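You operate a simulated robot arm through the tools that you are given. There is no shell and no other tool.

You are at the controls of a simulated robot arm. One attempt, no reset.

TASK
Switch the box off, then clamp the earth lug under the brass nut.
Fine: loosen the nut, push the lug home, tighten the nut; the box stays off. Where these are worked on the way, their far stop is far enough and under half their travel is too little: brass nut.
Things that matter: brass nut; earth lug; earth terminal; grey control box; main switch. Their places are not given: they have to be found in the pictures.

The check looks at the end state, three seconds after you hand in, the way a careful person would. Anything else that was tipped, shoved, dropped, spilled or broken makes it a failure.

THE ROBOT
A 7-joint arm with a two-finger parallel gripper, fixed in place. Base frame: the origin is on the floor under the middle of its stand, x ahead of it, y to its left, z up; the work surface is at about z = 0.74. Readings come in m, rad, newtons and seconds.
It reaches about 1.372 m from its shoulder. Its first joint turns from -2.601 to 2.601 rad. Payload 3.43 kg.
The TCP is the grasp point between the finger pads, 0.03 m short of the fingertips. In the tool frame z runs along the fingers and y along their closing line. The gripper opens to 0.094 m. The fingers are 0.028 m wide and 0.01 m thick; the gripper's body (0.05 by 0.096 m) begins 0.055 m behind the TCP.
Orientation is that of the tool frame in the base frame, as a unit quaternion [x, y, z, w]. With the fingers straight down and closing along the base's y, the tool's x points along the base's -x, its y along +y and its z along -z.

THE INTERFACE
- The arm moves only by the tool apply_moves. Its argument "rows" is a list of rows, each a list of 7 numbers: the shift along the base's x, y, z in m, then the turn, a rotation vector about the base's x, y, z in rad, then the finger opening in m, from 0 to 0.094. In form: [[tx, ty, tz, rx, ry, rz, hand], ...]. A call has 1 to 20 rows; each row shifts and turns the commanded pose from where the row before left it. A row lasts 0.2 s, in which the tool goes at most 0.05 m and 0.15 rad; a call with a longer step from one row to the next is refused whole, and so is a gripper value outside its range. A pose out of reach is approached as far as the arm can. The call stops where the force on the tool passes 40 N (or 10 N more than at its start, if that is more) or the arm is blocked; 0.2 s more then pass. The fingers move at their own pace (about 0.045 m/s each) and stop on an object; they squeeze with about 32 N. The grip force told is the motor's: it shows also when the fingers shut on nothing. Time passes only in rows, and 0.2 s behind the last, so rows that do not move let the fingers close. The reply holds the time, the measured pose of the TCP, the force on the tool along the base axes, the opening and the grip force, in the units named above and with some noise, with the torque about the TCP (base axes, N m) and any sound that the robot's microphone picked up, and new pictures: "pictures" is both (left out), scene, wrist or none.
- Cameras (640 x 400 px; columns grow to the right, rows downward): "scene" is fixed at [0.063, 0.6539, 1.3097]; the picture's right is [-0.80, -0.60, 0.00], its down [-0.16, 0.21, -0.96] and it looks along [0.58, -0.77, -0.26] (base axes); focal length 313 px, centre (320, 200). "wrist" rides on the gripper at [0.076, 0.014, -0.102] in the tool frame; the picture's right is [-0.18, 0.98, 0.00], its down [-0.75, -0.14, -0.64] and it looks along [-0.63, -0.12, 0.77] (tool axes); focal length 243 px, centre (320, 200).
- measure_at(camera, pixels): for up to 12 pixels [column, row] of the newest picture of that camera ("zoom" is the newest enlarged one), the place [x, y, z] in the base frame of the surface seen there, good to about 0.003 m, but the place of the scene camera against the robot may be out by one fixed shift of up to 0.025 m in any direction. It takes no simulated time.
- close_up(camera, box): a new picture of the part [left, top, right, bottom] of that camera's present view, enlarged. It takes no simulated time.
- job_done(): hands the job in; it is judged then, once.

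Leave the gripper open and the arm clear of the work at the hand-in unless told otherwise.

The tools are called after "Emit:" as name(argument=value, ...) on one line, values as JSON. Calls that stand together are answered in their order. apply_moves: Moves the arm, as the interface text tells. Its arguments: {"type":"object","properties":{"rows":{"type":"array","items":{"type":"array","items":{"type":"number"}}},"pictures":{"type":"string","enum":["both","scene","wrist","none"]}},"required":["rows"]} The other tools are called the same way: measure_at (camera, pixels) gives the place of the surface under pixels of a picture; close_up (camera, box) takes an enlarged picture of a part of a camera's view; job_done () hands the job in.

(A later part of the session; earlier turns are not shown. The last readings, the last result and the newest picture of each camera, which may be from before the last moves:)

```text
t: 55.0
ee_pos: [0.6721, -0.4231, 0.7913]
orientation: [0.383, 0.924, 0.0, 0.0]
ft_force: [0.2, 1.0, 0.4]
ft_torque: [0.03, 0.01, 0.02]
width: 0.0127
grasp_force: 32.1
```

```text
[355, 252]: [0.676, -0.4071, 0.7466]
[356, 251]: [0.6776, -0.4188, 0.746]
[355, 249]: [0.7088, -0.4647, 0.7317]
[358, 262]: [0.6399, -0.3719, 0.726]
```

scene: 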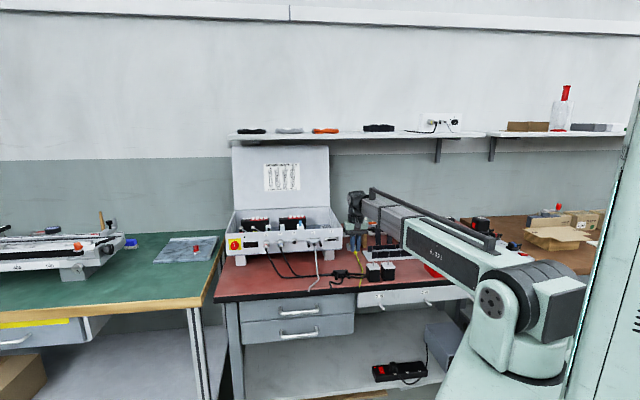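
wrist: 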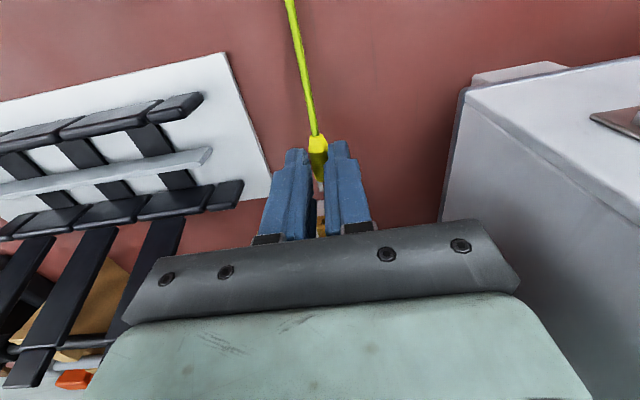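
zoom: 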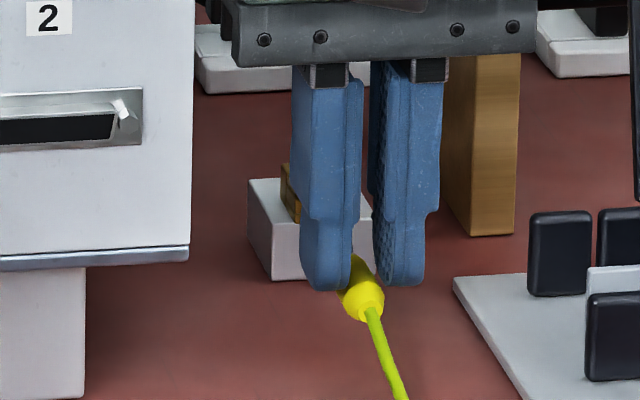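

The lug's top is at z≈0.763 (it was 0.752 on the bench), so it slipped about 8 mm lower in the grip but is still level and held. I'll raise it slowly and see whether it follows this time.

Emit:
apply_moves(rows=[[0, 0, 0.003, 0, 0, 0, 0.006], [0, 0, 0.003, 0, 0, 0, 0.006], [0, 0, 0.003, 0, 0, 0, 0.006], [0, 0, 0, 0, 0, 0, 0.006]], pictures="wrist")

Emit:
close_up(camera="wrist", box=[256, 110, 384, 230])

Emit:
measure_at(camera="wrist", pixels=[[318, 138], [318, 146], [318, 155], [318, 165], [317, 175], [320, 188]])

```text
t: 56.0
ee_pos: [0.6706, -0.4221, 0.802]
orientation: [0.382, 0.924, 0.0, 0.0]
ft_force: [-0.4, 0.1, -0.6]
ft_torque: [-0.02, 0.0, 0.01]
width: 0.0123
grasp_force: 31.8
```

wrist: 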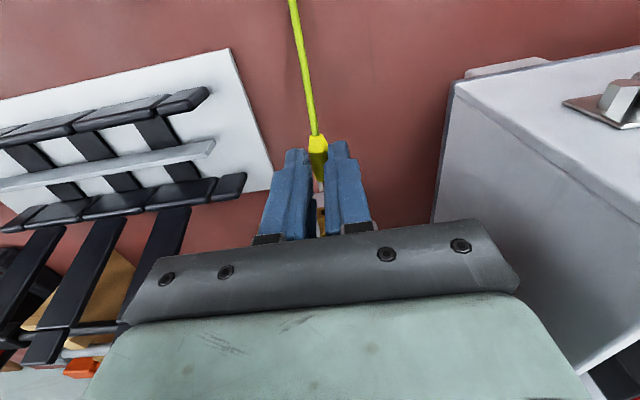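

```text
3.33 times, centred on (320, 170) of wrist
```

zoom: 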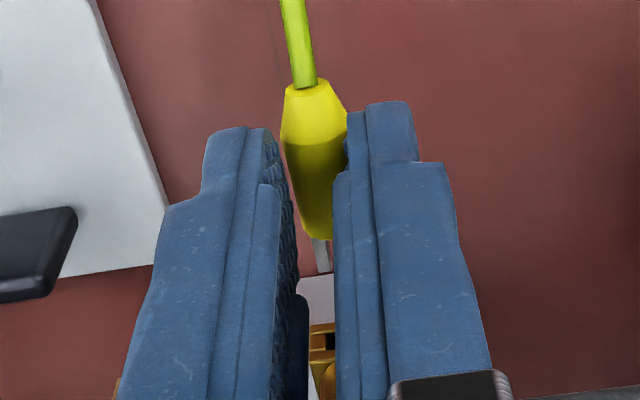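

```text
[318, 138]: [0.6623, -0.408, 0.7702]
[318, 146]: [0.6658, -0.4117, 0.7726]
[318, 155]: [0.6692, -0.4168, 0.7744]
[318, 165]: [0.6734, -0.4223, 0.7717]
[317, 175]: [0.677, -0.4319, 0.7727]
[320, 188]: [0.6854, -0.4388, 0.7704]
```

Now the lug rose with the gripper (top at 0.7725, so the prongs are at about z 0.767, the slot's height) and it's laterally aligned (t≈0.1757 against the terminal's 0.1754). I'll advance until the prong tips are just before the slot and check.

Emit:
apply_moves(rows=[[0.0035, -0.0035, 0, 0, 0, 0, 0.006], [0.0035, -0.0035, 0, 0, 0, 0, 0.006], [0.0035, -0.0035, 0, 0, 0, 0, 0.006], [0, 0, 0, 0, 0, 0, 0.006]], pictures="both")

Emit:
close_up(camera="wrist", box=[290, 130, 350, 240])

Emit:
close_up(camera="scene", box=[340, 232, 364, 256])

```text
t: 57.0
ee_pos: [0.6823, -0.433, 0.8013]
orientation: [0.383, 0.924, 0.0, 0.0]
ft_force: [-0.1, -0.5, -0.1]
ft_torque: [-0.01, 0.02, -0.01]
width: 0.0122
grasp_force: 31.7
```

scene: 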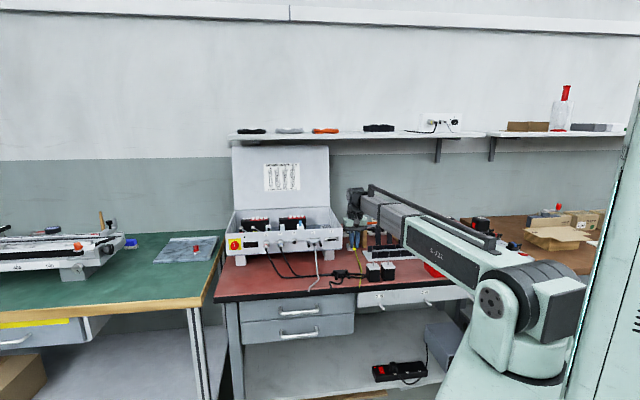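
wrist: 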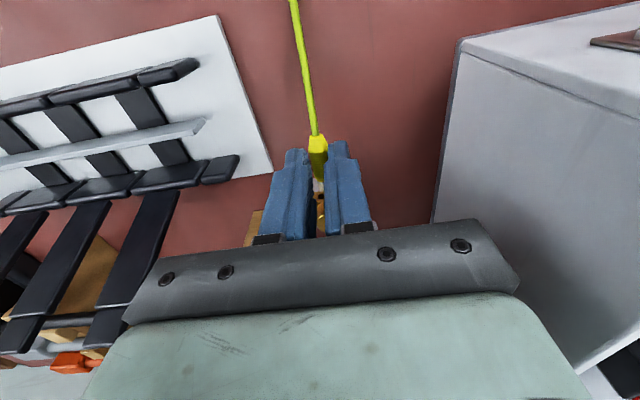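

```text
3.64 times, centred on (320, 185) of wrist
```

zoom: 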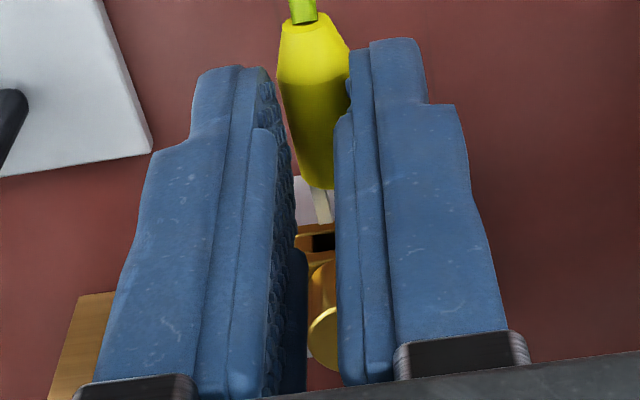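

```text
16.00 times, centred on (352, 244) of scene
```

zoom: 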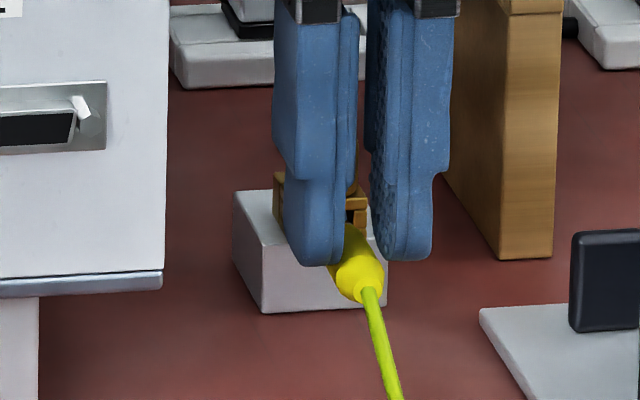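

The left prong lines up with the slot's left edge with about 1.3 mm of clearance, as expected for a centred fork. Next I'll check the heights of the prong and slot.

Emit:
close_up(camera="wrist", box=[308, 175, 332, 215])

Emit:
measure_at(camera="wrist", pixels=[[320, 186], [320.5, 190], [321, 193], [320, 196.5], [318, 200], [322, 200], [318, 206], [318, 160], [316, 170], [318, 178]])

```text
10.00 times, centred on (320, 195) of wrist
```

zoom: 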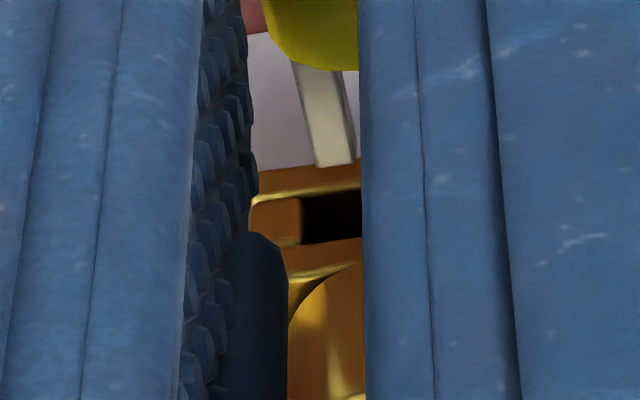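

```text
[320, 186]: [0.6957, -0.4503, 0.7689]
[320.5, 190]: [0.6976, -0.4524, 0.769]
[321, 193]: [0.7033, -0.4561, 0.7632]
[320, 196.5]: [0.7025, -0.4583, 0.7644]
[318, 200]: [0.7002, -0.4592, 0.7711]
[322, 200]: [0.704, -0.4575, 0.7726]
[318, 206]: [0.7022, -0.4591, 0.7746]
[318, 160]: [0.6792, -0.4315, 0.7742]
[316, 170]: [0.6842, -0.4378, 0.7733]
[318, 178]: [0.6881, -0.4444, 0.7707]
```

The prong top is at z≈0.769, and in the image it falls in the middle of the slot's opening band. I'll push in slowly along the slot axis.

Emit:
apply_moves(rows=[[0.0021, -0.0021, 0, 0, 0, 0, 0.006], [0.0021, -0.0021, 0, 0, 0, 0, 0.006], [0.0021, -0.0021, 0, 0, 0, 0, 0.006]], pictures="both")

Emit:
close_up(camera="wrist", box=[308, 175, 332, 215])

Emit:
close_up(camera="scene", box=[340, 232, 364, 256])

```text
t: 57.8
ee_pos: [0.6882, -0.4392, 0.8022]
orientation: [0.383, 0.924, -0.001, 0.0]
ft_force: [-0.2, -0.9, -0.4]
ft_torque: [-0.01, 0.0, 0.02]
width: 0.0124
grasp_force: 32.1
```

scene: 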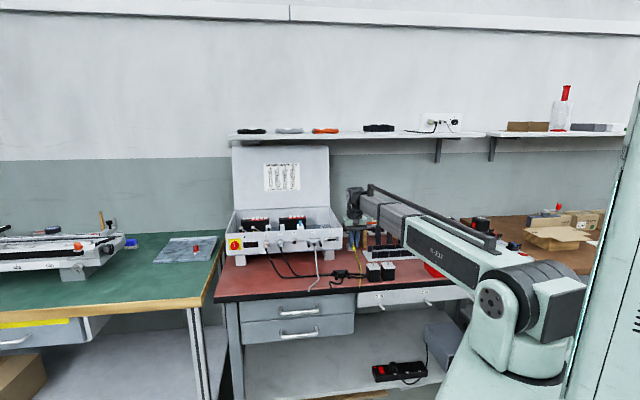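
wrist: 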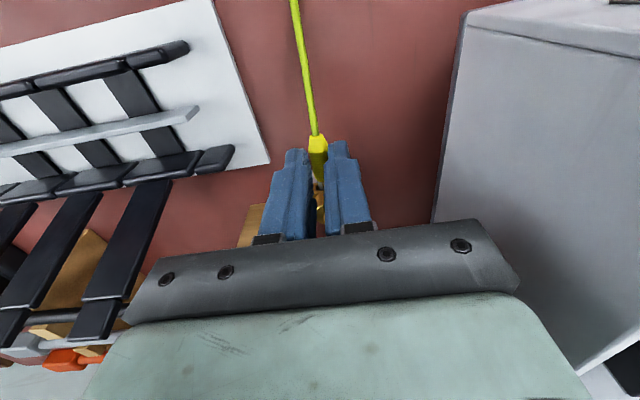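

```text
10.00 times, centred on (320, 195) of wrist
```

zoom: 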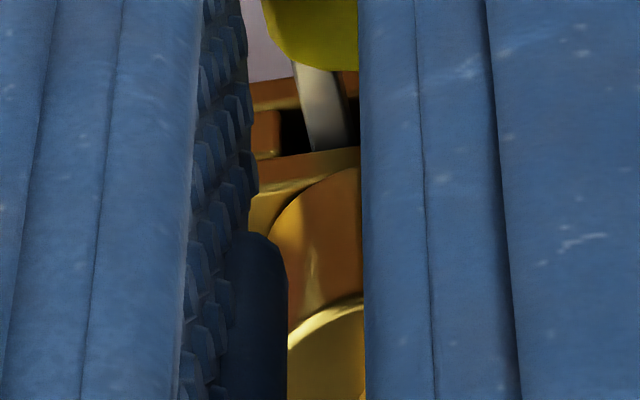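

```text
16.00 times, centred on (352, 244) of scene
```

zoom: 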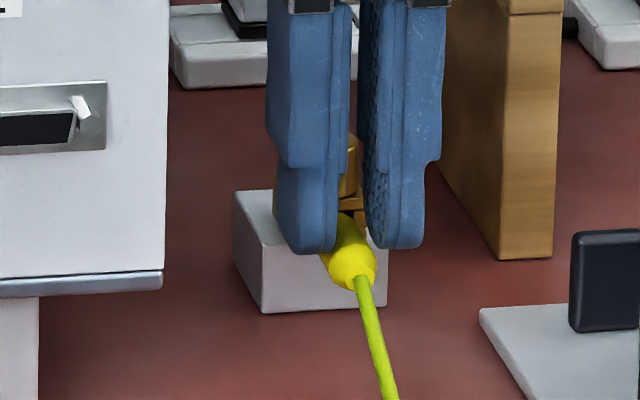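

The prong is inside the slot opening with clearance on the left and no contact force. I'll continue.

Emit:
apply_moves(rows=[[0.0018, -0.0018, 0, 0, 0, 0, 0.006], [0.0018, -0.0018, 0, 0, 0, 0, 0.006]], pictures="wrist")

Emit:
close_up(camera="wrist", box=[308, 175, 332, 215])

```text
t: 58.4
ee_pos: [0.6925, -0.4435, 0.8026]
orientation: [0.382, 0.924, -0.001, 0.0]
ft_force: [0.5, 0.3, -0.4]
ft_torque: [0.01, -0.01, 0.0]
width: 0.0124
grasp_force: 32.6
```

wrist: 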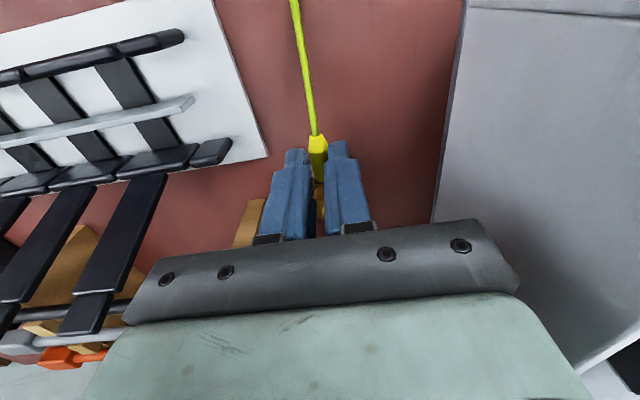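

```text
10.00 times, centred on (320, 195) of wrist
```

zoom: 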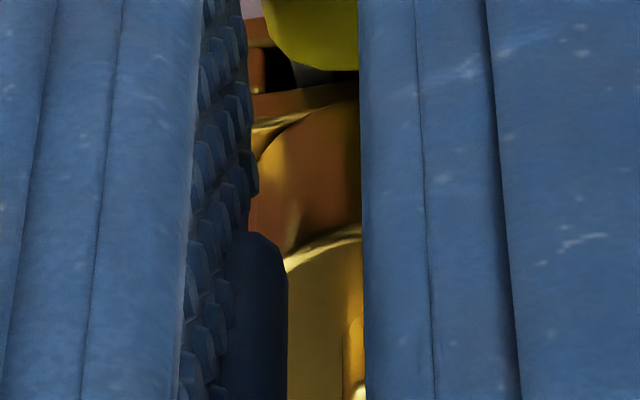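

It's nearly home, with a gap of about 2 mm left between the yellow body and the cage. I'll push in 1.4 mm steps and watch for contact force.

Emit:
apply_moves(rows=[[0.001, -0.001, 0, 0, 0, 0, 0.006], [0.001, -0.001, 0, 0, 0, 0, 0.006]], pictures="wrist")

Emit:
close_up(camera="wrist", box=[308, 175, 332, 215])

```text
t: 59.0
ee_pos: [0.6938, -0.4441, 0.8014]
orientation: [0.383, 0.924, 0.001, 0.0]
ft_force: [-0.1, 0.2, -0.3]
ft_torque: [-0.03, 0.02, 0.03]
width: 0.0125
grasp_force: 32.1
```

wrist: 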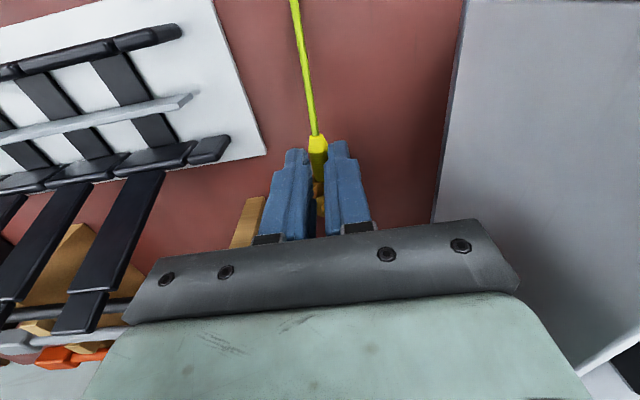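

```text
10.00 times, centred on (320, 195) of wrist
```

zoom: 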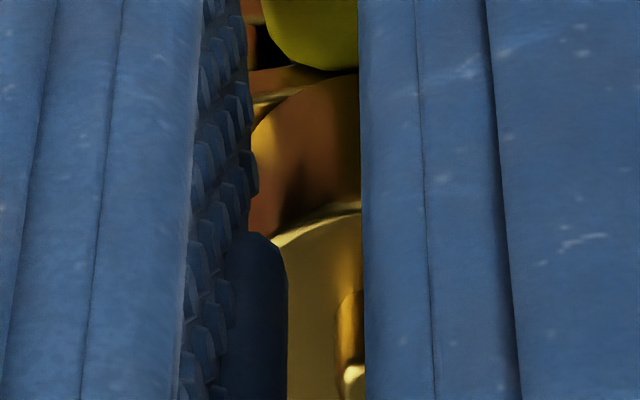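

Still no contact. I'll push a little more, in 1 mm steps, watching the force.

Emit:
apply_moves(rows=[[0.0007, -0.0007, 0, 0, 0, 0, 0.006], [0.0007, -0.0007, 0, 0, 0, 0, 0.006]], pictures="wrist")

Emit:
close_up(camera="wrist", box=[308, 165, 332, 205])

Emit:
close_up(camera="scene", box=[340, 232, 364, 256])

```text
t: 59.6
ee_pos: [0.6935, -0.4454, 0.8018]
orientation: [0.383, 0.924, -0.001, -0.002]
ft_force: [-16.7, 4.9, 1.3]
ft_torque: [0.45, 0.75, -0.02]
width: 0.0122
grasp_force: 31.7
```

wrist: 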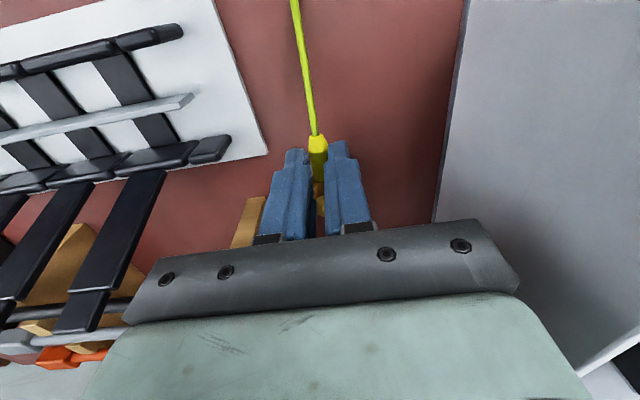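

```text
10.00 times, centred on (320, 185) of wrist
```

zoom: 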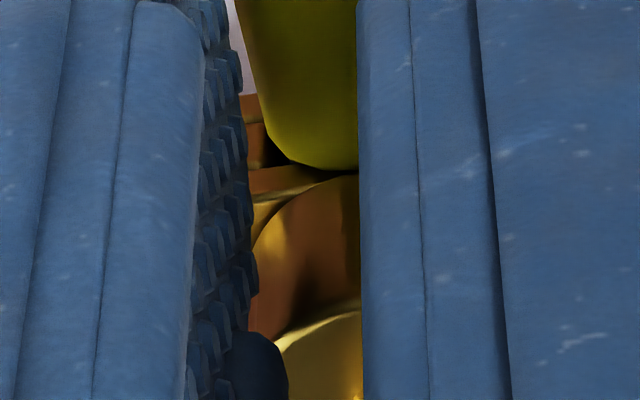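

```text
16.00 times, centred on (352, 244) of scene
```

zoom: 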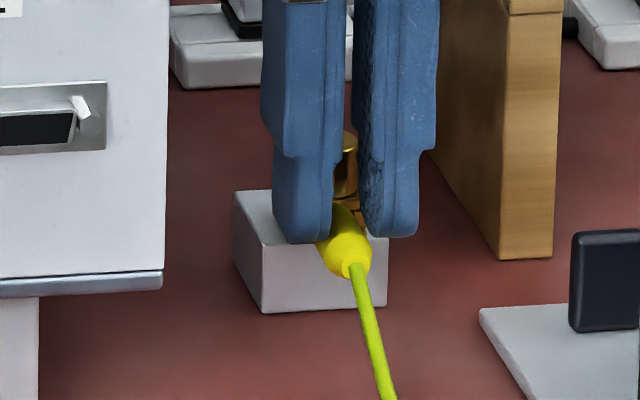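

There's now 15 N of resistance along the push, so the lug body has come up against the cage. I'll measure the gap to confirm that it's the body that's seated.

Emit:
measure_at(camera="zoom", pixels=[[255, 110], [255, 140], [262, 155], [280, 178], [310, 160], [330, 120], [300, 60], [270, 60], [310, 250], [265, 210]])

Emit:
measure_at(camera="wrist", pixels=[[318, 140], [318, 150], [318, 160], [318, 170], [318, 178], [316, 180]])

```text
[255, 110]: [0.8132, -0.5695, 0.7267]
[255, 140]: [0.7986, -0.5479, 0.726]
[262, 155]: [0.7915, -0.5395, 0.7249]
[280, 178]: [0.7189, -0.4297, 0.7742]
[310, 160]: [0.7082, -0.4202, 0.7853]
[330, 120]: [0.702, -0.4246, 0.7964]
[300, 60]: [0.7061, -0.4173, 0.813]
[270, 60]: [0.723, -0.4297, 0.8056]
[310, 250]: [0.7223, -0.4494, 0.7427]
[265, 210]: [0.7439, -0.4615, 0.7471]
```

```text
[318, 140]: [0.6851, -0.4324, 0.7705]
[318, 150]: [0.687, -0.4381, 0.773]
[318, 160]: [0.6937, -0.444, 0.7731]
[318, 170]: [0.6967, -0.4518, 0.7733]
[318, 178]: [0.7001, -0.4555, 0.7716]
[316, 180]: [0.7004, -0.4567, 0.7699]
```

The body front is at n≈-0.819, right at the cage front face. I'll press another 0.7 mm to make sure it is fully home.

Emit:
apply_moves(rows=[[0.0007, -0.0003, 0, 0, 0, 0, 0.006], [0, 0, 0, 0, 0, 0, 0.006]], pictures="wrist")

Emit:
close_up(camera="wrist", box=[308, 165, 332, 205])

```text
t: 60.2
ee_pos: [0.6934, -0.4468, 0.8019]
orientation: [0.383, 0.924, 0.001, -0.004]
ft_force: [-25.0, 14.3, -2.8]
ft_torque: [0.49, 0.79, -0.04]
width: 0.0124
grasp_force: 31.7
```

wrist: 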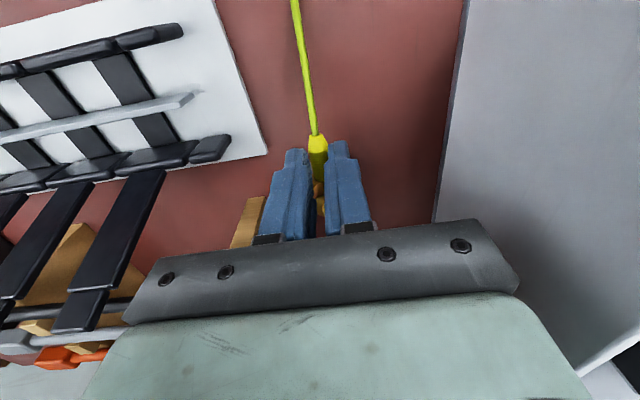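

```text
10.00 times, centred on (320, 185) of wrist
```

zoom: 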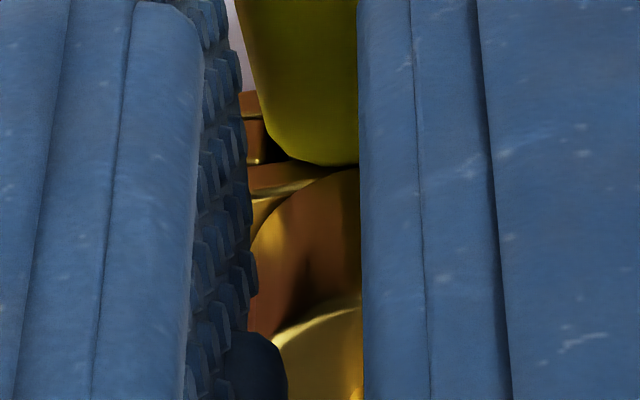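

The push force is at 28 N against a firm stop, so the lug is home. I'll relax the push to a few newtons before opening the fingers.

Emit:
apply_moves(rows=[[-0.0007, 0.0005, 0, 0, 0, 0, 0.006], [0, 0, 0, 0, 0, 0, 0.006]], pictures="none")

```text
t: 60.8
ee_pos: [0.6945, -0.446, 0.8008]
orientation: [0.382, 0.924, 0.0, -0.002]
ft_force: [-22.1, 13.3, -9.0]
ft_torque: [0.54, 0.8, -0.07]
width: 0.0124
grasp_force: 32.0
```

Emit:
apply_moves(rows=[[-0.0006, 0.0005, 0, 0, 0, 0, 0.006], [0, 0, 0, 0, 0, 0, 0.006]], pictures="none")

```text
t: 61.4
ee_pos: [0.6932, -0.4466, 0.8027]
orientation: [0.382, 0.924, 0.001, -0.002]
ft_force: [-18.3, 9.1, -6.1]
ft_torque: [0.44, 0.72, -0.03]
width: 0.0125
grasp_force: 32.1
```

Emit:
apply_moves(rows=[[-0.0011, 0.0009, 0.0003, 0, 0, 0, 0.006], [0, 0, 0, 0, 0, 0, 0.006]], pictures="wrist")

Emit:
close_up(camera="wrist", box=[308, 165, 332, 205])

```text
t: 62.0
ee_pos: [0.6946, -0.4466, 0.8018]
orientation: [0.383, 0.924, 0.0, 0.001]
ft_force: [-9.9, 3.0, -6.2]
ft_torque: [0.4, 0.6, -0.01]
width: 0.0124
grasp_force: 31.8
```

wrist: 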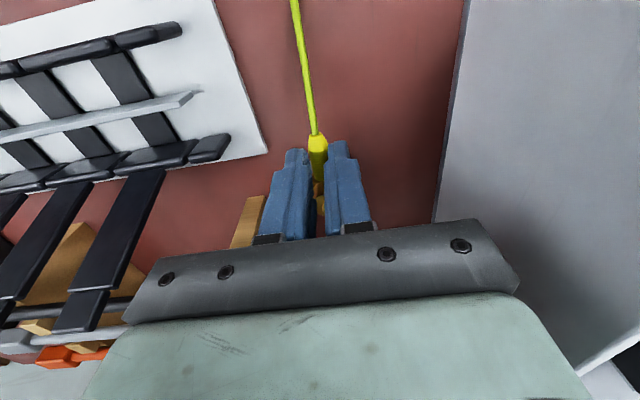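

```text
10.00 times, centred on (320, 185) of wrist
```

zoom: 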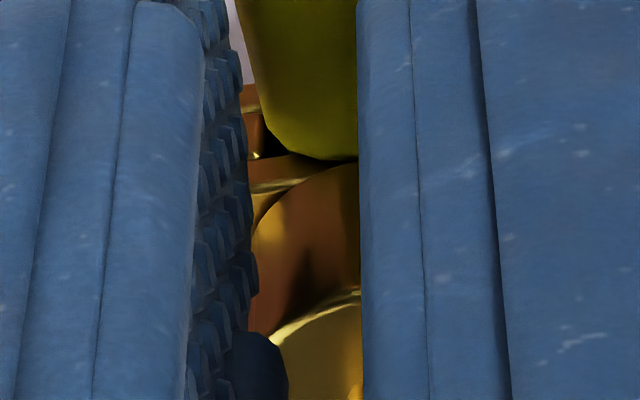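

About 9 N of inward push remains and the lug hasn't moved. I'll open the fingers gently and check whether the lug stays in the slot.

Emit:
apply_moves(rows=[[0, 0, 0, 0, 0, 0, 0.016], [0, 0, 0, 0, 0, 0, 0.022], [0, 0, 0, 0, 0, 0, 0.026]], pictures="both")

Emit:
close_up(camera="wrist", box=[280, 120, 360, 220])

Emit:
close_up(camera="scene", box=[340, 232, 364, 256])

```text
t: 62.8
ee_pos: [0.6939, -0.446, 0.8015]
orientation: [0.383, 0.924, 0.0, 0.001]
ft_force: [-0.2, 0.1, 0.6]
ft_torque: [0.03, 0.02, -0.01]
width: 0.026
grasp_force: 0.0
```

scene: 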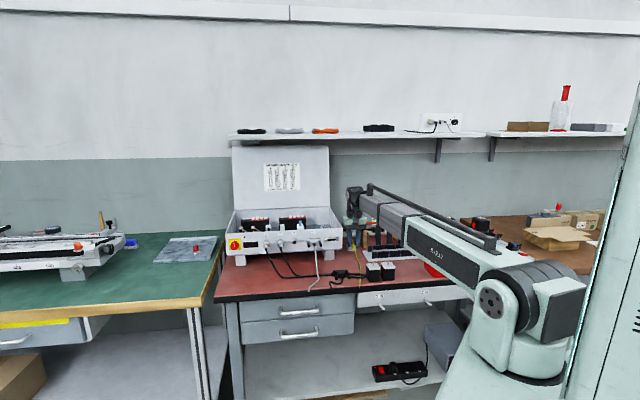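
wrist: 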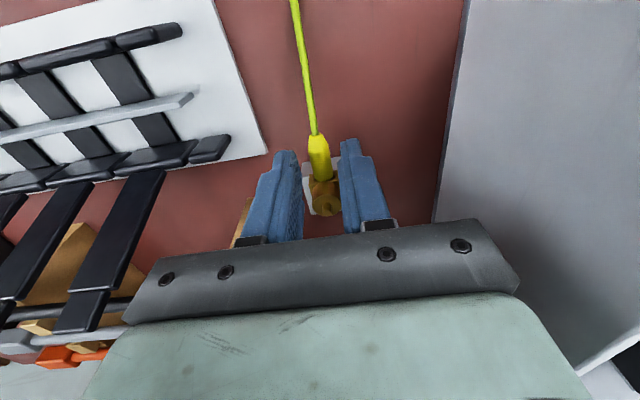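

```text
4.00 times, centred on (320, 170) of wrist
```

zoom: 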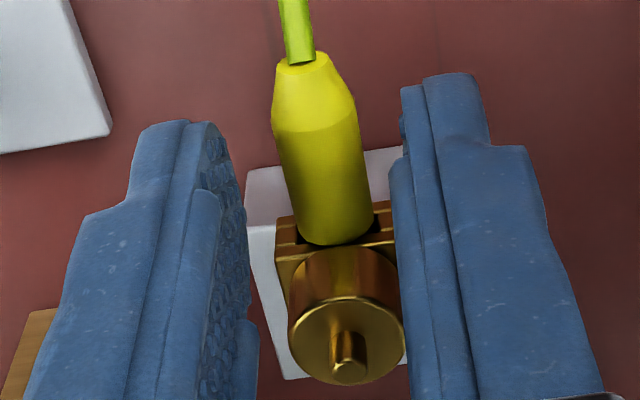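

```text
16.00 times, centred on (352, 244) of scene
```

zoom: 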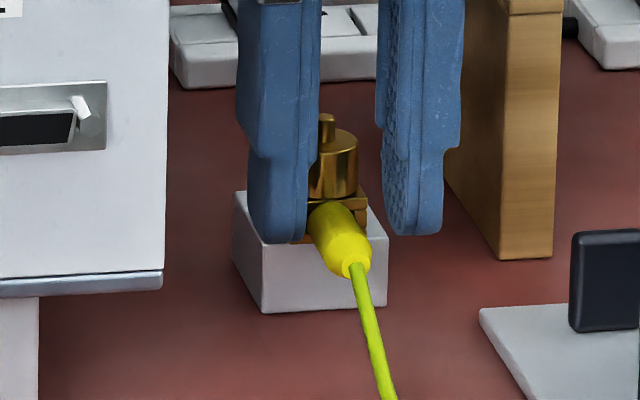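

The lug stays seated in the slot with its body against the cage. I'll lift straight up and clear, then position above the nut for tightening.

Emit:
apply_moves(rows=[[0, 0, 0.01, 0, 0, 0, 0.028], [0, 0, 0.025, 0, 0, 0, 0.028], [0, 0, 0.03, 0, 0, 0, 0.034], [0.0085, -0.0085, 0.01, 0, 0, 0, 0.034], [0.0086, -0.0085, 0, 0, 0, 0, 0.034], [0, 0, 0, 0, 0, 0, 0.034]], pictures="both")

Emit:
close_up(camera="wrist", box=[280, 60, 360, 160])

Emit:
close_up(camera="scene", box=[340, 232, 364, 256])

```text
t: 64.2
ee_pos: [0.7095, -0.462, 0.8791]
orientation: [0.383, 0.924, 0.0, 0.0]
ft_force: [-0.9, 0.4, -0.2]
ft_torque: [0.03, 0.01, 0.04]
width: 0.0342
grasp_force: 0.1
```

scene: 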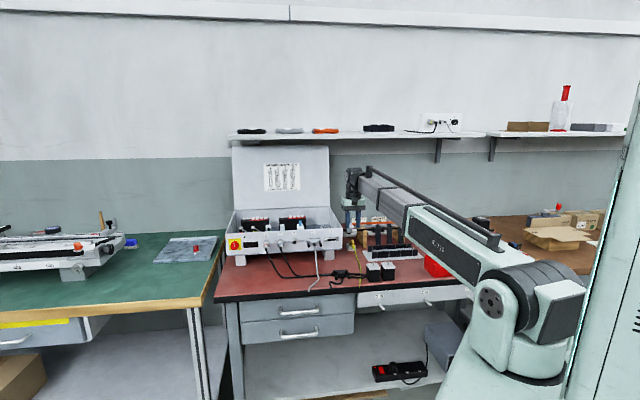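
wrist: 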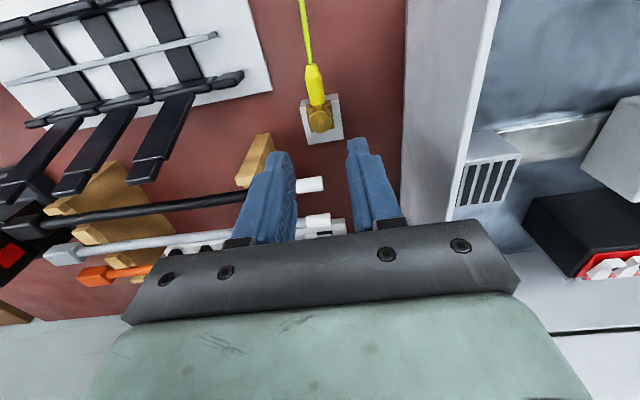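

```text
4.00 times, centred on (320, 110) of wrist
```

zoom: 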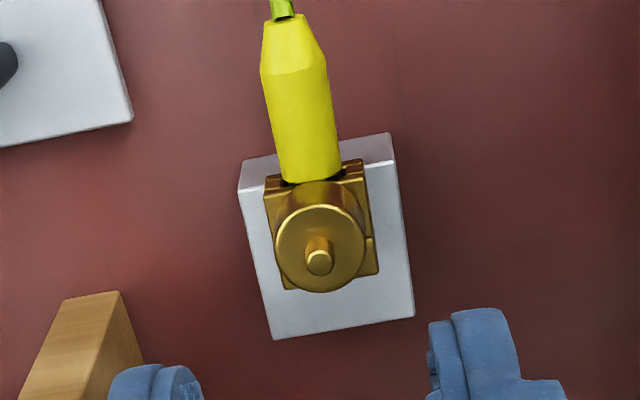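

```text
16.00 times, centred on (352, 244) of scene
```

zoom: 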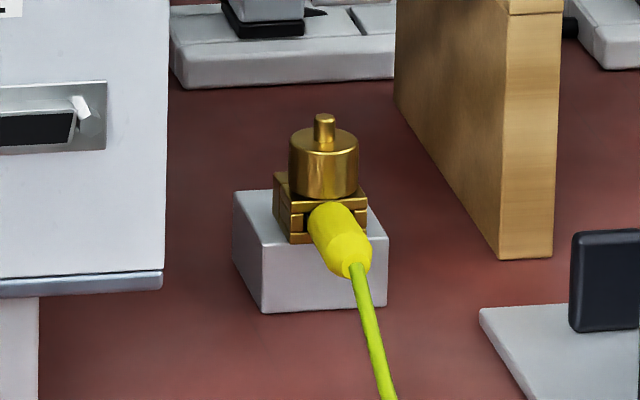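

The lug is sitting level in the slot. I'll measure body front against cage front to confirm it's home before tightening.

Emit:
measure_at(camera="wrist", pixels=[[316, 104], [317, 102], [315, 90], [314, 76], [309, 107], [328, 103], [308, 112], [330, 108], [320, 118], [320, 121]])

Emit:
close_up(camera="wrist", box=[304, 90, 336, 115])

```text
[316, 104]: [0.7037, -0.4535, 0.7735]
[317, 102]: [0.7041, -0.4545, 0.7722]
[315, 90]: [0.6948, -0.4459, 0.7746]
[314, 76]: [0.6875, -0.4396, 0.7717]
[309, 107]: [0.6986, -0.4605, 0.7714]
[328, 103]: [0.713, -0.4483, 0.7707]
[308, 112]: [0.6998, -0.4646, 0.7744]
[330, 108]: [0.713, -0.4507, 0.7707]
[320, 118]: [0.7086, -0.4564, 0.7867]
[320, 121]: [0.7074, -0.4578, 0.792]
```

```text
16.00 times, centred on (320, 102) of wrist
```

zoom: 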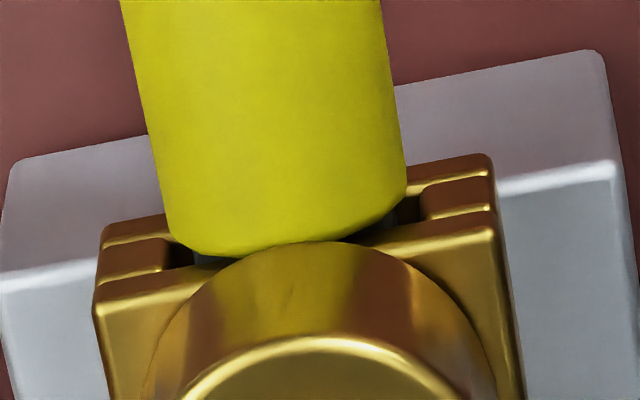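

The body front is flush with the cage (gap under 1 mm), so the lug is home. Now I'll turn the raised gripper to yaw +135° to get a full tightening stroke (clockwise).

Emit:
apply_moves(rows=[[0, 0, 0, 0, 0, 0.149, 0.034], [0, 0, 0, 0, 0, 0.149, 0.034], [0, 0, 0, 0, 0, 0.149, 0.034], [0, 0, 0, 0, 0, 0.149, 0.034], [0, 0, 0, 0, 0, 0.149, 0.034], [0, 0, 0, 0, 0, 0.149, 0.034], [0, 0, 0, 0, 0, 0.149, 0.034], [0, 0, 0, 0, 0, 0.149, 0.034], [0, 0, 0, 0, 0, 0.149, 0.034], [0, 0, 0, 0, 0, 0.149, 0.034], [0, 0, 0, 0, 0, 0.149, 0.034], [0, 0, 0, 0, 0, 0.149, 0.034], [0, 0, 0, 0, 0, 0.149, 0.034], [0, 0, 0, 0, 0, 0.149, 0.034], [0, 0, 0, 0, 0, 0.149, 0.034], [0, 0, 0, 0, 0, 0.149, 0.034], [0, 0, 0, 0, 0, 0.149, 0.034], [0, 0, 0, 0, 0, 0.149, 0.034], [0, 0, 0, 0, 0, 0.149, 0.034], [0, 0, 0, 0, 0, 0.149, 0.034]], pictures="none")

Emit:
apply_moves(rows=[[0, 0, 0, 0, 0, 0.149, 0.034], [0, 0, 0, 0, 0, 0, 0.034]], pictures="wrist")

Emit:
close_up(camera="wrist", box=[285, 85, 349, 150])

```text
t: 68.4
ee_pos: [0.7104, -0.4615, 0.8777]
orientation: [0.891, -0.454, 0.0, 0.0]
ft_force: [0.8, 0.6, -0.2]
ft_torque: [0.04, 0.01, -0.03]
width: 0.0339
grasp_force: 0.0
```

```text
t: 69.0
ee_pos: [0.7105, -0.4612, 0.8786]
orientation: [0.922, -0.387, 0.0, 0.0]
ft_force: [0.9, 0.5, 0.6]
ft_torque: [0.01, 0.0, 0.01]
width: 0.0339
grasp_force: 0.1
```

wrist: 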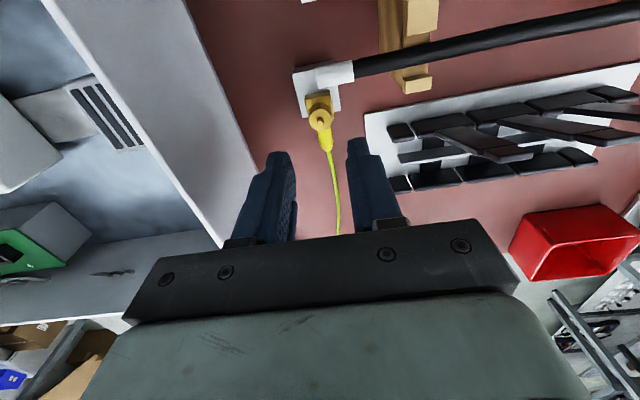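

```text
6.15 times, centred on (317, 118) of wrist
```

zoom: 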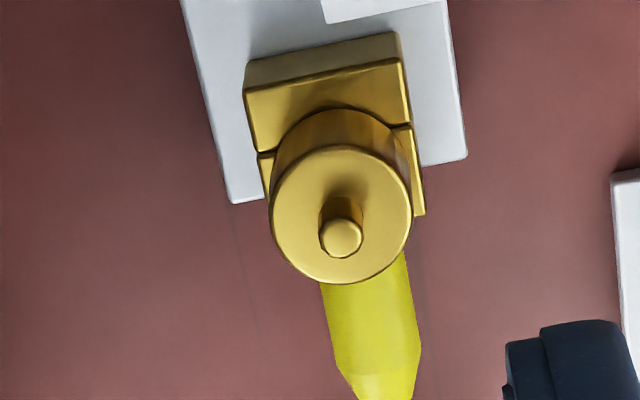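

The nut is centred again. I'll descend to the same height as the good loosening stroke (z≈0.81), grip, and start turning clockwise.

Emit:
apply_moves(rows=[[0, 0, -0.03, 0, 0, 0, 0.034], [0, 0, -0.028, 0, 0, 0, 0.034], [0, 0, -0.01, 0, 0, 0, 0.034], [0, 0, 0, 0, 0, 0, 0.008], [0, 0, 0, 0, 0, 0, 0.008], [0, 0, 0, 0, 0, 0, 0.008]], pictures="wrist")

Emit:
close_up(camera="wrist", box=[260, 110, 388, 210])

```text
t: 70.4
ee_pos: [0.7092, -0.4623, 0.8105]
orientation: [0.921, -0.389, 0.0, 0.0]
ft_force: [-4.8, -3.3, -4.5]
ft_torque: [-0.22, -0.27, 0.03]
width: 0.0188
grasp_force: 44.8
```

wrist: 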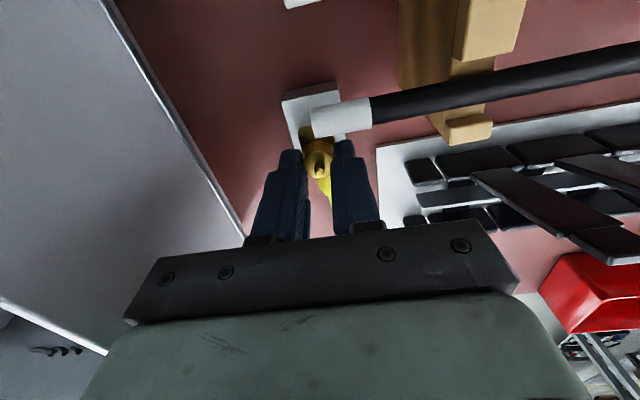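

```text
4.00 times, centred on (324, 160) of wrist
```

zoom: 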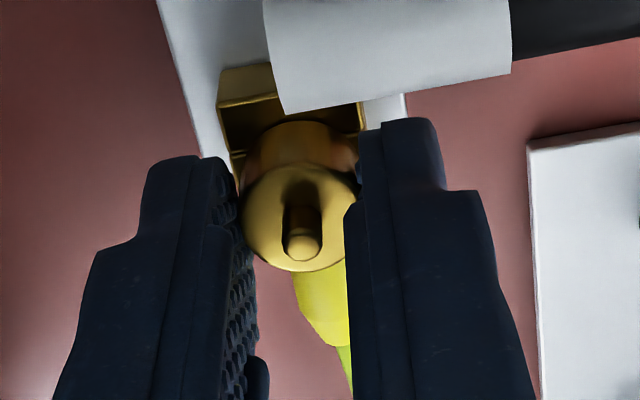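

The nut is gripped at 18.8 mm, and the lug below is untouched. Turning clockwise now.

Emit:
apply_moves(rows=[[-0.0003, -0.0002, -0.0002, 0, 0, -0.14, 0.008], [0, 0, 0, 0, 0, -0.14, 0.008], [0, 0, 0, 0, 0, -0.14, 0.008], [0, 0, 0, 0, 0, -0.14, 0.008]], pictures="none")

```text
t: 71.4
ee_pos: [0.7106, -0.462, 0.8078]
orientation: [0.778, -0.628, -0.001, -0.001]
ft_force: [-0.2, 5.9, 13.3]
ft_torque: [-0.04, 0.26, 0.01]
width: 0.0187
grasp_force: 45.2
```

Emit:
apply_moves(rows=[[0, 0.0004, 0.0009, 0, 0, -0.14, 0.008], [0, 0, 0, 0, 0, -0.14, 0.008], [0, 0, 0, 0, 0, -0.14, 0.008], [0, 0, 0, 0, 0, -0.14, 0.008]], pictures="none")

```text
t: 72.4
ee_pos: [0.7107, -0.4616, 0.8098]
orientation: [-0.574, 0.819, 0.0, 0.001]
ft_force: [9.8, -0.1, 8.9]
ft_torque: [0.64, -0.24, 0.01]
width: 0.0187
grasp_force: 45.1
```

Emit:
apply_moves(rows=[[0.0006, 0, 0.0006, 0, 0, -0.14, 0.008], [0, 0, 0, 0, 0, -0.14, 0.008], [0, 0, 0, 0, 0, -0.14, 0.008], [0, 0, 0, 0, 0, -0.14, 0.008]], pictures="none")

```text
t: 73.4
ee_pos: [0.712, -0.4612, 0.8095]
orientation: [-0.326, 0.945, -0.001, -0.001]
ft_force: [14.8, -5.6, -11.0]
ft_torque: [-0.08, -0.32, 0.03]
width: 0.0186
grasp_force: 45.2
```

It's turning freely so far with torque near zero. I'll continue.

Emit:
apply_moves(rows=[[0.0008, -0.0004, -0.0006, 0, 0, -0.14, 0.008], [0, 0, 0, 0, 0, -0.14, 0.008], [0, 0, 0, 0, 0, -0.14, 0.008], [0, 0, 0, 0, 0, -0.14, 0.008]], pictures="none")

```text
t: 74.4
ee_pos: [0.712, -0.4618, 0.8103]
orientation: [-0.051, 0.999, -0.001, -0.001]
ft_force: [13.7, -7.3, 1.1]
ft_torque: [-0.09, 0.0, 0.01]
width: 0.0186
grasp_force: 45.2
```

Emit:
apply_moves(rows=[[0.0007, -0.0005, 0, 0, 0, -0.14, 0.008], [0, 0, 0, 0, 0, -0.14, 0.008], [0, 0, 0, 0, 0, -0.14, 0.008], [0, 0, 0, 0, 0, -0.14, 0.008]], pictures="none")

Emit:
apply_moves(rows=[[0, 0, 0, 0, 0, -0.1, 0.008], [0, 0, 0, 0, 0, -0.1, 0.008]], pictures="wrist")

Emit:
close_up(camera="wrist", box=[260, 110, 388, 210])

```text
t: 75.4
ee_pos: [0.7124, -0.4629, 0.8093]
orientation: [0.226, 0.974, 0.0, -0.001]
ft_force: [1.4, -12.7, 4.8]
ft_torque: [-0.23, -0.34, 0.04]
width: 0.0183
grasp_force: 44.3
```

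```text
t: 76.0
ee_pos: [0.7127, -0.4639, 0.8103]
orientation: [0.323, 0.947, -0.001, 0.0]
ft_force: [-1.5, -17.0, 1.6]
ft_torque: [-0.11, 0.2, -0.02]
width: 0.0184
grasp_force: 44.8
```

wrist: 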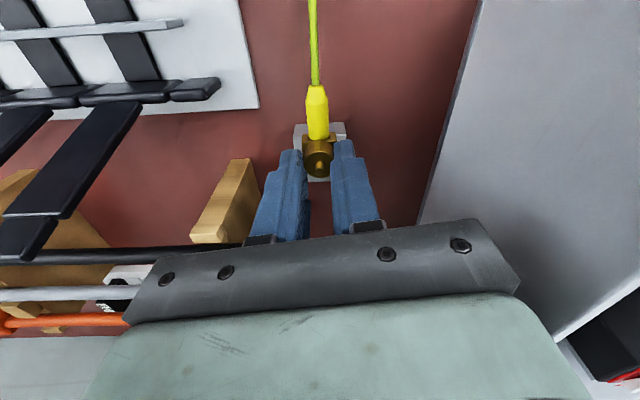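

```text
4.00 times, centred on (324, 160) of wrist
```

zoom: 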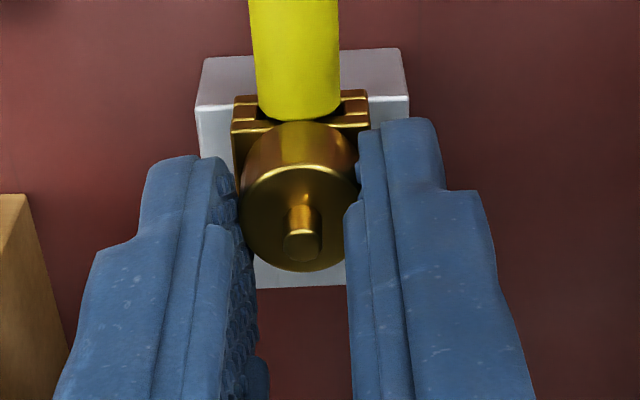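

About 173° of tightening is done, still without a stop. I'll release, lift, and wind back for another stroke.

Emit:
apply_moves(rows=[[0, -0.0008, 0, 0, 0, 0, 0.03], [0, 0, 0, 0, 0, 0, 0.03], [0, 0, 0.02, 0, 0, 0, 0.034], [0, 0, 0.028, 0, 0, 0, 0.034], [0, 0, 0.02, 0, 0, 0.149, 0.034], [0, 0, 0, 0, 0, 0.149, 0.034], [0, 0, 0, 0, 0, 0.149, 0.034], [0, 0, 0, 0, 0, 0.149, 0.034], [0, 0, 0, 0, 0, 0.149, 0.034], [0, 0, 0, 0, 0, 0.149, 0.034], [0, 0, 0, 0, 0, 0.149, 0.034], [0, 0, 0, 0, 0, 0.149, 0.034], [0, 0, 0, 0, 0, 0.149, 0.034], [0, 0, 0, 0, 0, 0.149, 0.034], [0, 0, 0, 0, 0, 0.149, 0.034], [0, 0, 0, 0, 0, 0.149, 0.034], [0, 0, 0, 0, 0, 0.149, 0.034], [0, 0, 0, 0, 0, 0.149, 0.034], [0, 0, 0, 0, 0, 0.149, 0.034], [0, 0, 0, 0, 0, 0.149, 0.034]], pictures="none")

Emit:
apply_moves(rows=[[0, 0, 0, 0, 0, 0.149, 0.034], [0, 0, 0, 0, 0, 0.149, 0.034], [0, 0, 0, 0, 0, 0.149, 0.034], [0, 0, 0, 0, 0, 0.149, 0.034], [0, 0, 0, 0, 0, 0, 0.034]], pictures="both")

Emit:
close_up(camera="wrist", box=[285, 85, 349, 150])

Emit:
close_up(camera="scene", box=[340, 232, 364, 256])

```text
t: 80.2
ee_pos: [0.7133, -0.4632, 0.8775]
orientation: [0.761, -0.648, 0.0, 0.0]
ft_force: [0.3, 0.1, 0.6]
ft_torque: [-0.03, 0.0, -0.01]
width: 0.0342
grasp_force: 0.2
```

```text
t: 81.4
ee_pos: [0.7122, -0.463, 0.8783]
orientation: [0.919, -0.395, 0.001, 0.0]
ft_force: [0.3, -0.2, 0.3]
ft_torque: [-0.02, 0.01, -0.02]
width: 0.0343
grasp_force: 0.1
```

scene: 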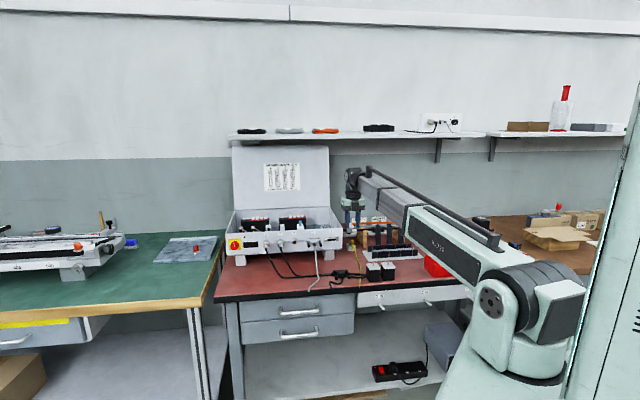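
wrist: 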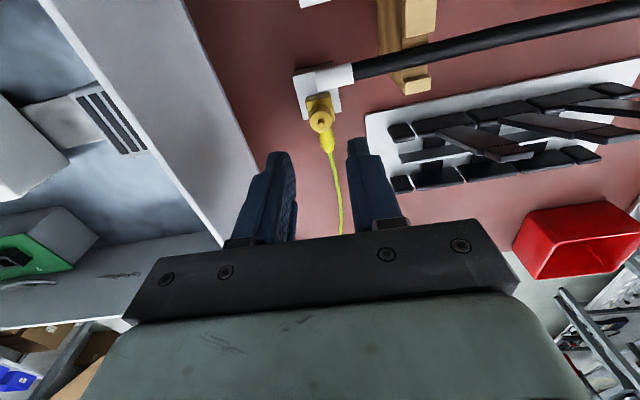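

```text
6.15 times, centred on (317, 118) of wrist
```

zoom: 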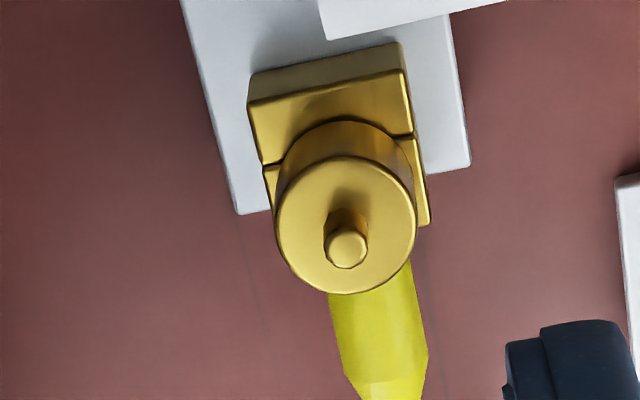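

```text
16.00 times, centred on (352, 244) of scene
```

zoom: 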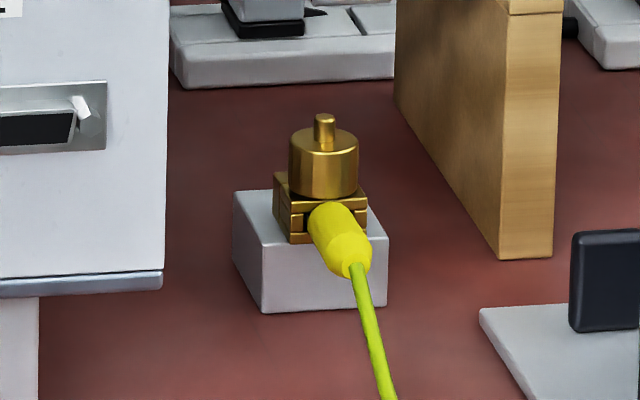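

The lug is unchanged. The nut is 1 mm off along the tool's x, so I'll correct that, descend, grip and continue tightening.

Emit:
apply_moves(rows=[[-0.0007, 0.0007, -0.03, 0, 0, 0, 0.034], [0, 0, -0.028, 0, 0, 0, 0.034], [0, 0, -0.01, 0, 0, 0, 0.034], [0, 0, 0, 0, 0, 0, 0.008], [0, 0, 0, 0, 0, 0, 0.008], [0, 0, 0, 0, 0, 0, 0.008]], pictures="none")

Emit:
apply_moves(rows=[[0, 0, 0, 0, 0, -0.14, 0.008], [0, 0, 0, 0, 0, -0.14, 0.008], [0, 0, 0, 0, 0, -0.14, 0.008]], pictures="none")

```text
t: 82.8
ee_pos: [0.7126, -0.4641, 0.8097]
orientation: [0.919, -0.395, 0.0, 0.001]
ft_force: [-8.6, -6.2, -4.9]
ft_torque: [-0.25, -0.16, -0.01]
width: 0.0185
grasp_force: 44.6
```

```text
t: 83.6
ee_pos: [0.7111, -0.4655, 0.8095]
orientation: [0.815, -0.58, -0.001, 0.0]
ft_force: [-15.1, -12.8, -11.4]
ft_torque: [0.01, 0.13, -0.01]
width: 0.0183
grasp_force: 44.9
```

Emit:
apply_moves(rows=[[-0.0011, -0.0009, -0.0005, 0, 0, -0.1, 0.008], [0, 0, 0, 0, 0, -0.14, 0.008], [0, 0, 0, 0, 0, -0.14, 0.008]], pictures="none")

```text
t: 84.4
ee_pos: [0.7103, -0.4643, 0.8099]
orientation: [-0.691, 0.723, 0.0, 0.0]
ft_force: [-15.9, -13.2, -5.3]
ft_torque: [0.68, 0.02, 0.03]
width: 0.0185
grasp_force: 45.0
```

Emit:
apply_moves(rows=[[-0.0011, -0.0009, -0.0003, 0, 0, -0.1, 0.008], [0, 0, 0, 0, 0, -0.14, 0.008], [0, 0, 0, 0, 0, -0.14, 0.008]], pictures="none")

Emit:
apply_moves(rows=[[0, 0, 0, 0, 0, -0.1, 0.008], [0, 0, 0, 0, 0, -0.1, 0.008]], pictures="none")

```text
t: 85.2
ee_pos: [0.7105, -0.4644, 0.8091]
orientation: [-0.542, 0.841, 0.0, 0.001]
ft_force: [-1.6, -4.6, -7.2]
ft_torque: [-1.1, 0.71, -0.01]
width: 0.0184
grasp_force: 45.2
```

```text
t: 85.8
ee_pos: [0.7104, -0.4641, 0.8095]
orientation: [-0.456, 0.89, 0.002, 0.0]
ft_force: [1.2, -2.9, -5.1]
ft_torque: [-0.5, 0.56, 0.0]
width: 0.0183
grasp_force: 44.9
```

Total tightening is about 252° and still free. I'll continue to the stop.

Emit:
apply_moves(rows=[[0, 0, 0, 0, 0, -0.1, 0.008], [0, 0, 0, 0, 0, -0.1, 0.008], [0, 0, 0, 0, 0, -0.1, 0.008]], pictures="none")

Emit:
apply_moves(rows=[[0, 0, 0, 0, 0, -0.1, 0.008], [0, 0, 0, 0, 0, -0.1, 0.008]], pictures="none")

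```text
t: 86.6
ee_pos: [0.7095, -0.4635, 0.8089]
orientation: [-0.318, 0.948, 0.0, 0.0]
ft_force: [5.3, 0.3, -1.2]
ft_torque: [-0.38, -0.01, -0.01]
width: 0.0185
grasp_force: 45.6
```

```text
t: 87.2
ee_pos: [0.7091, -0.4641, 0.8094]
orientation: [-0.22, 0.975, 0.0, 0.0]
ft_force: [-2.4, 1.7, -0.8]
ft_torque: [0.11, 0.05, 0.58]
width: 0.018
grasp_force: 44.7
```

The z-torque jumped to +0.58 N·m at about 280° of tightening, matching the loosening travel, so the nut is at its tight stop. One more small turn will make sure.

Emit:
apply_moves(rows=[[0, 0, 0, 0, 0, -0.1, 0.008], [0, 0, 0, 0, 0, -0.05, 0.008]], pictures="none")

```text
t: 87.8
ee_pos: [0.7092, -0.4623, 0.8091]
orientation: [-0.146, 0.989, 0.0, 0.001]
ft_force: [-7.2, 8.0, -0.7]
ft_torque: [0.06, -0.04, 0.36]
width: 0.0188
grasp_force: 45.1
```

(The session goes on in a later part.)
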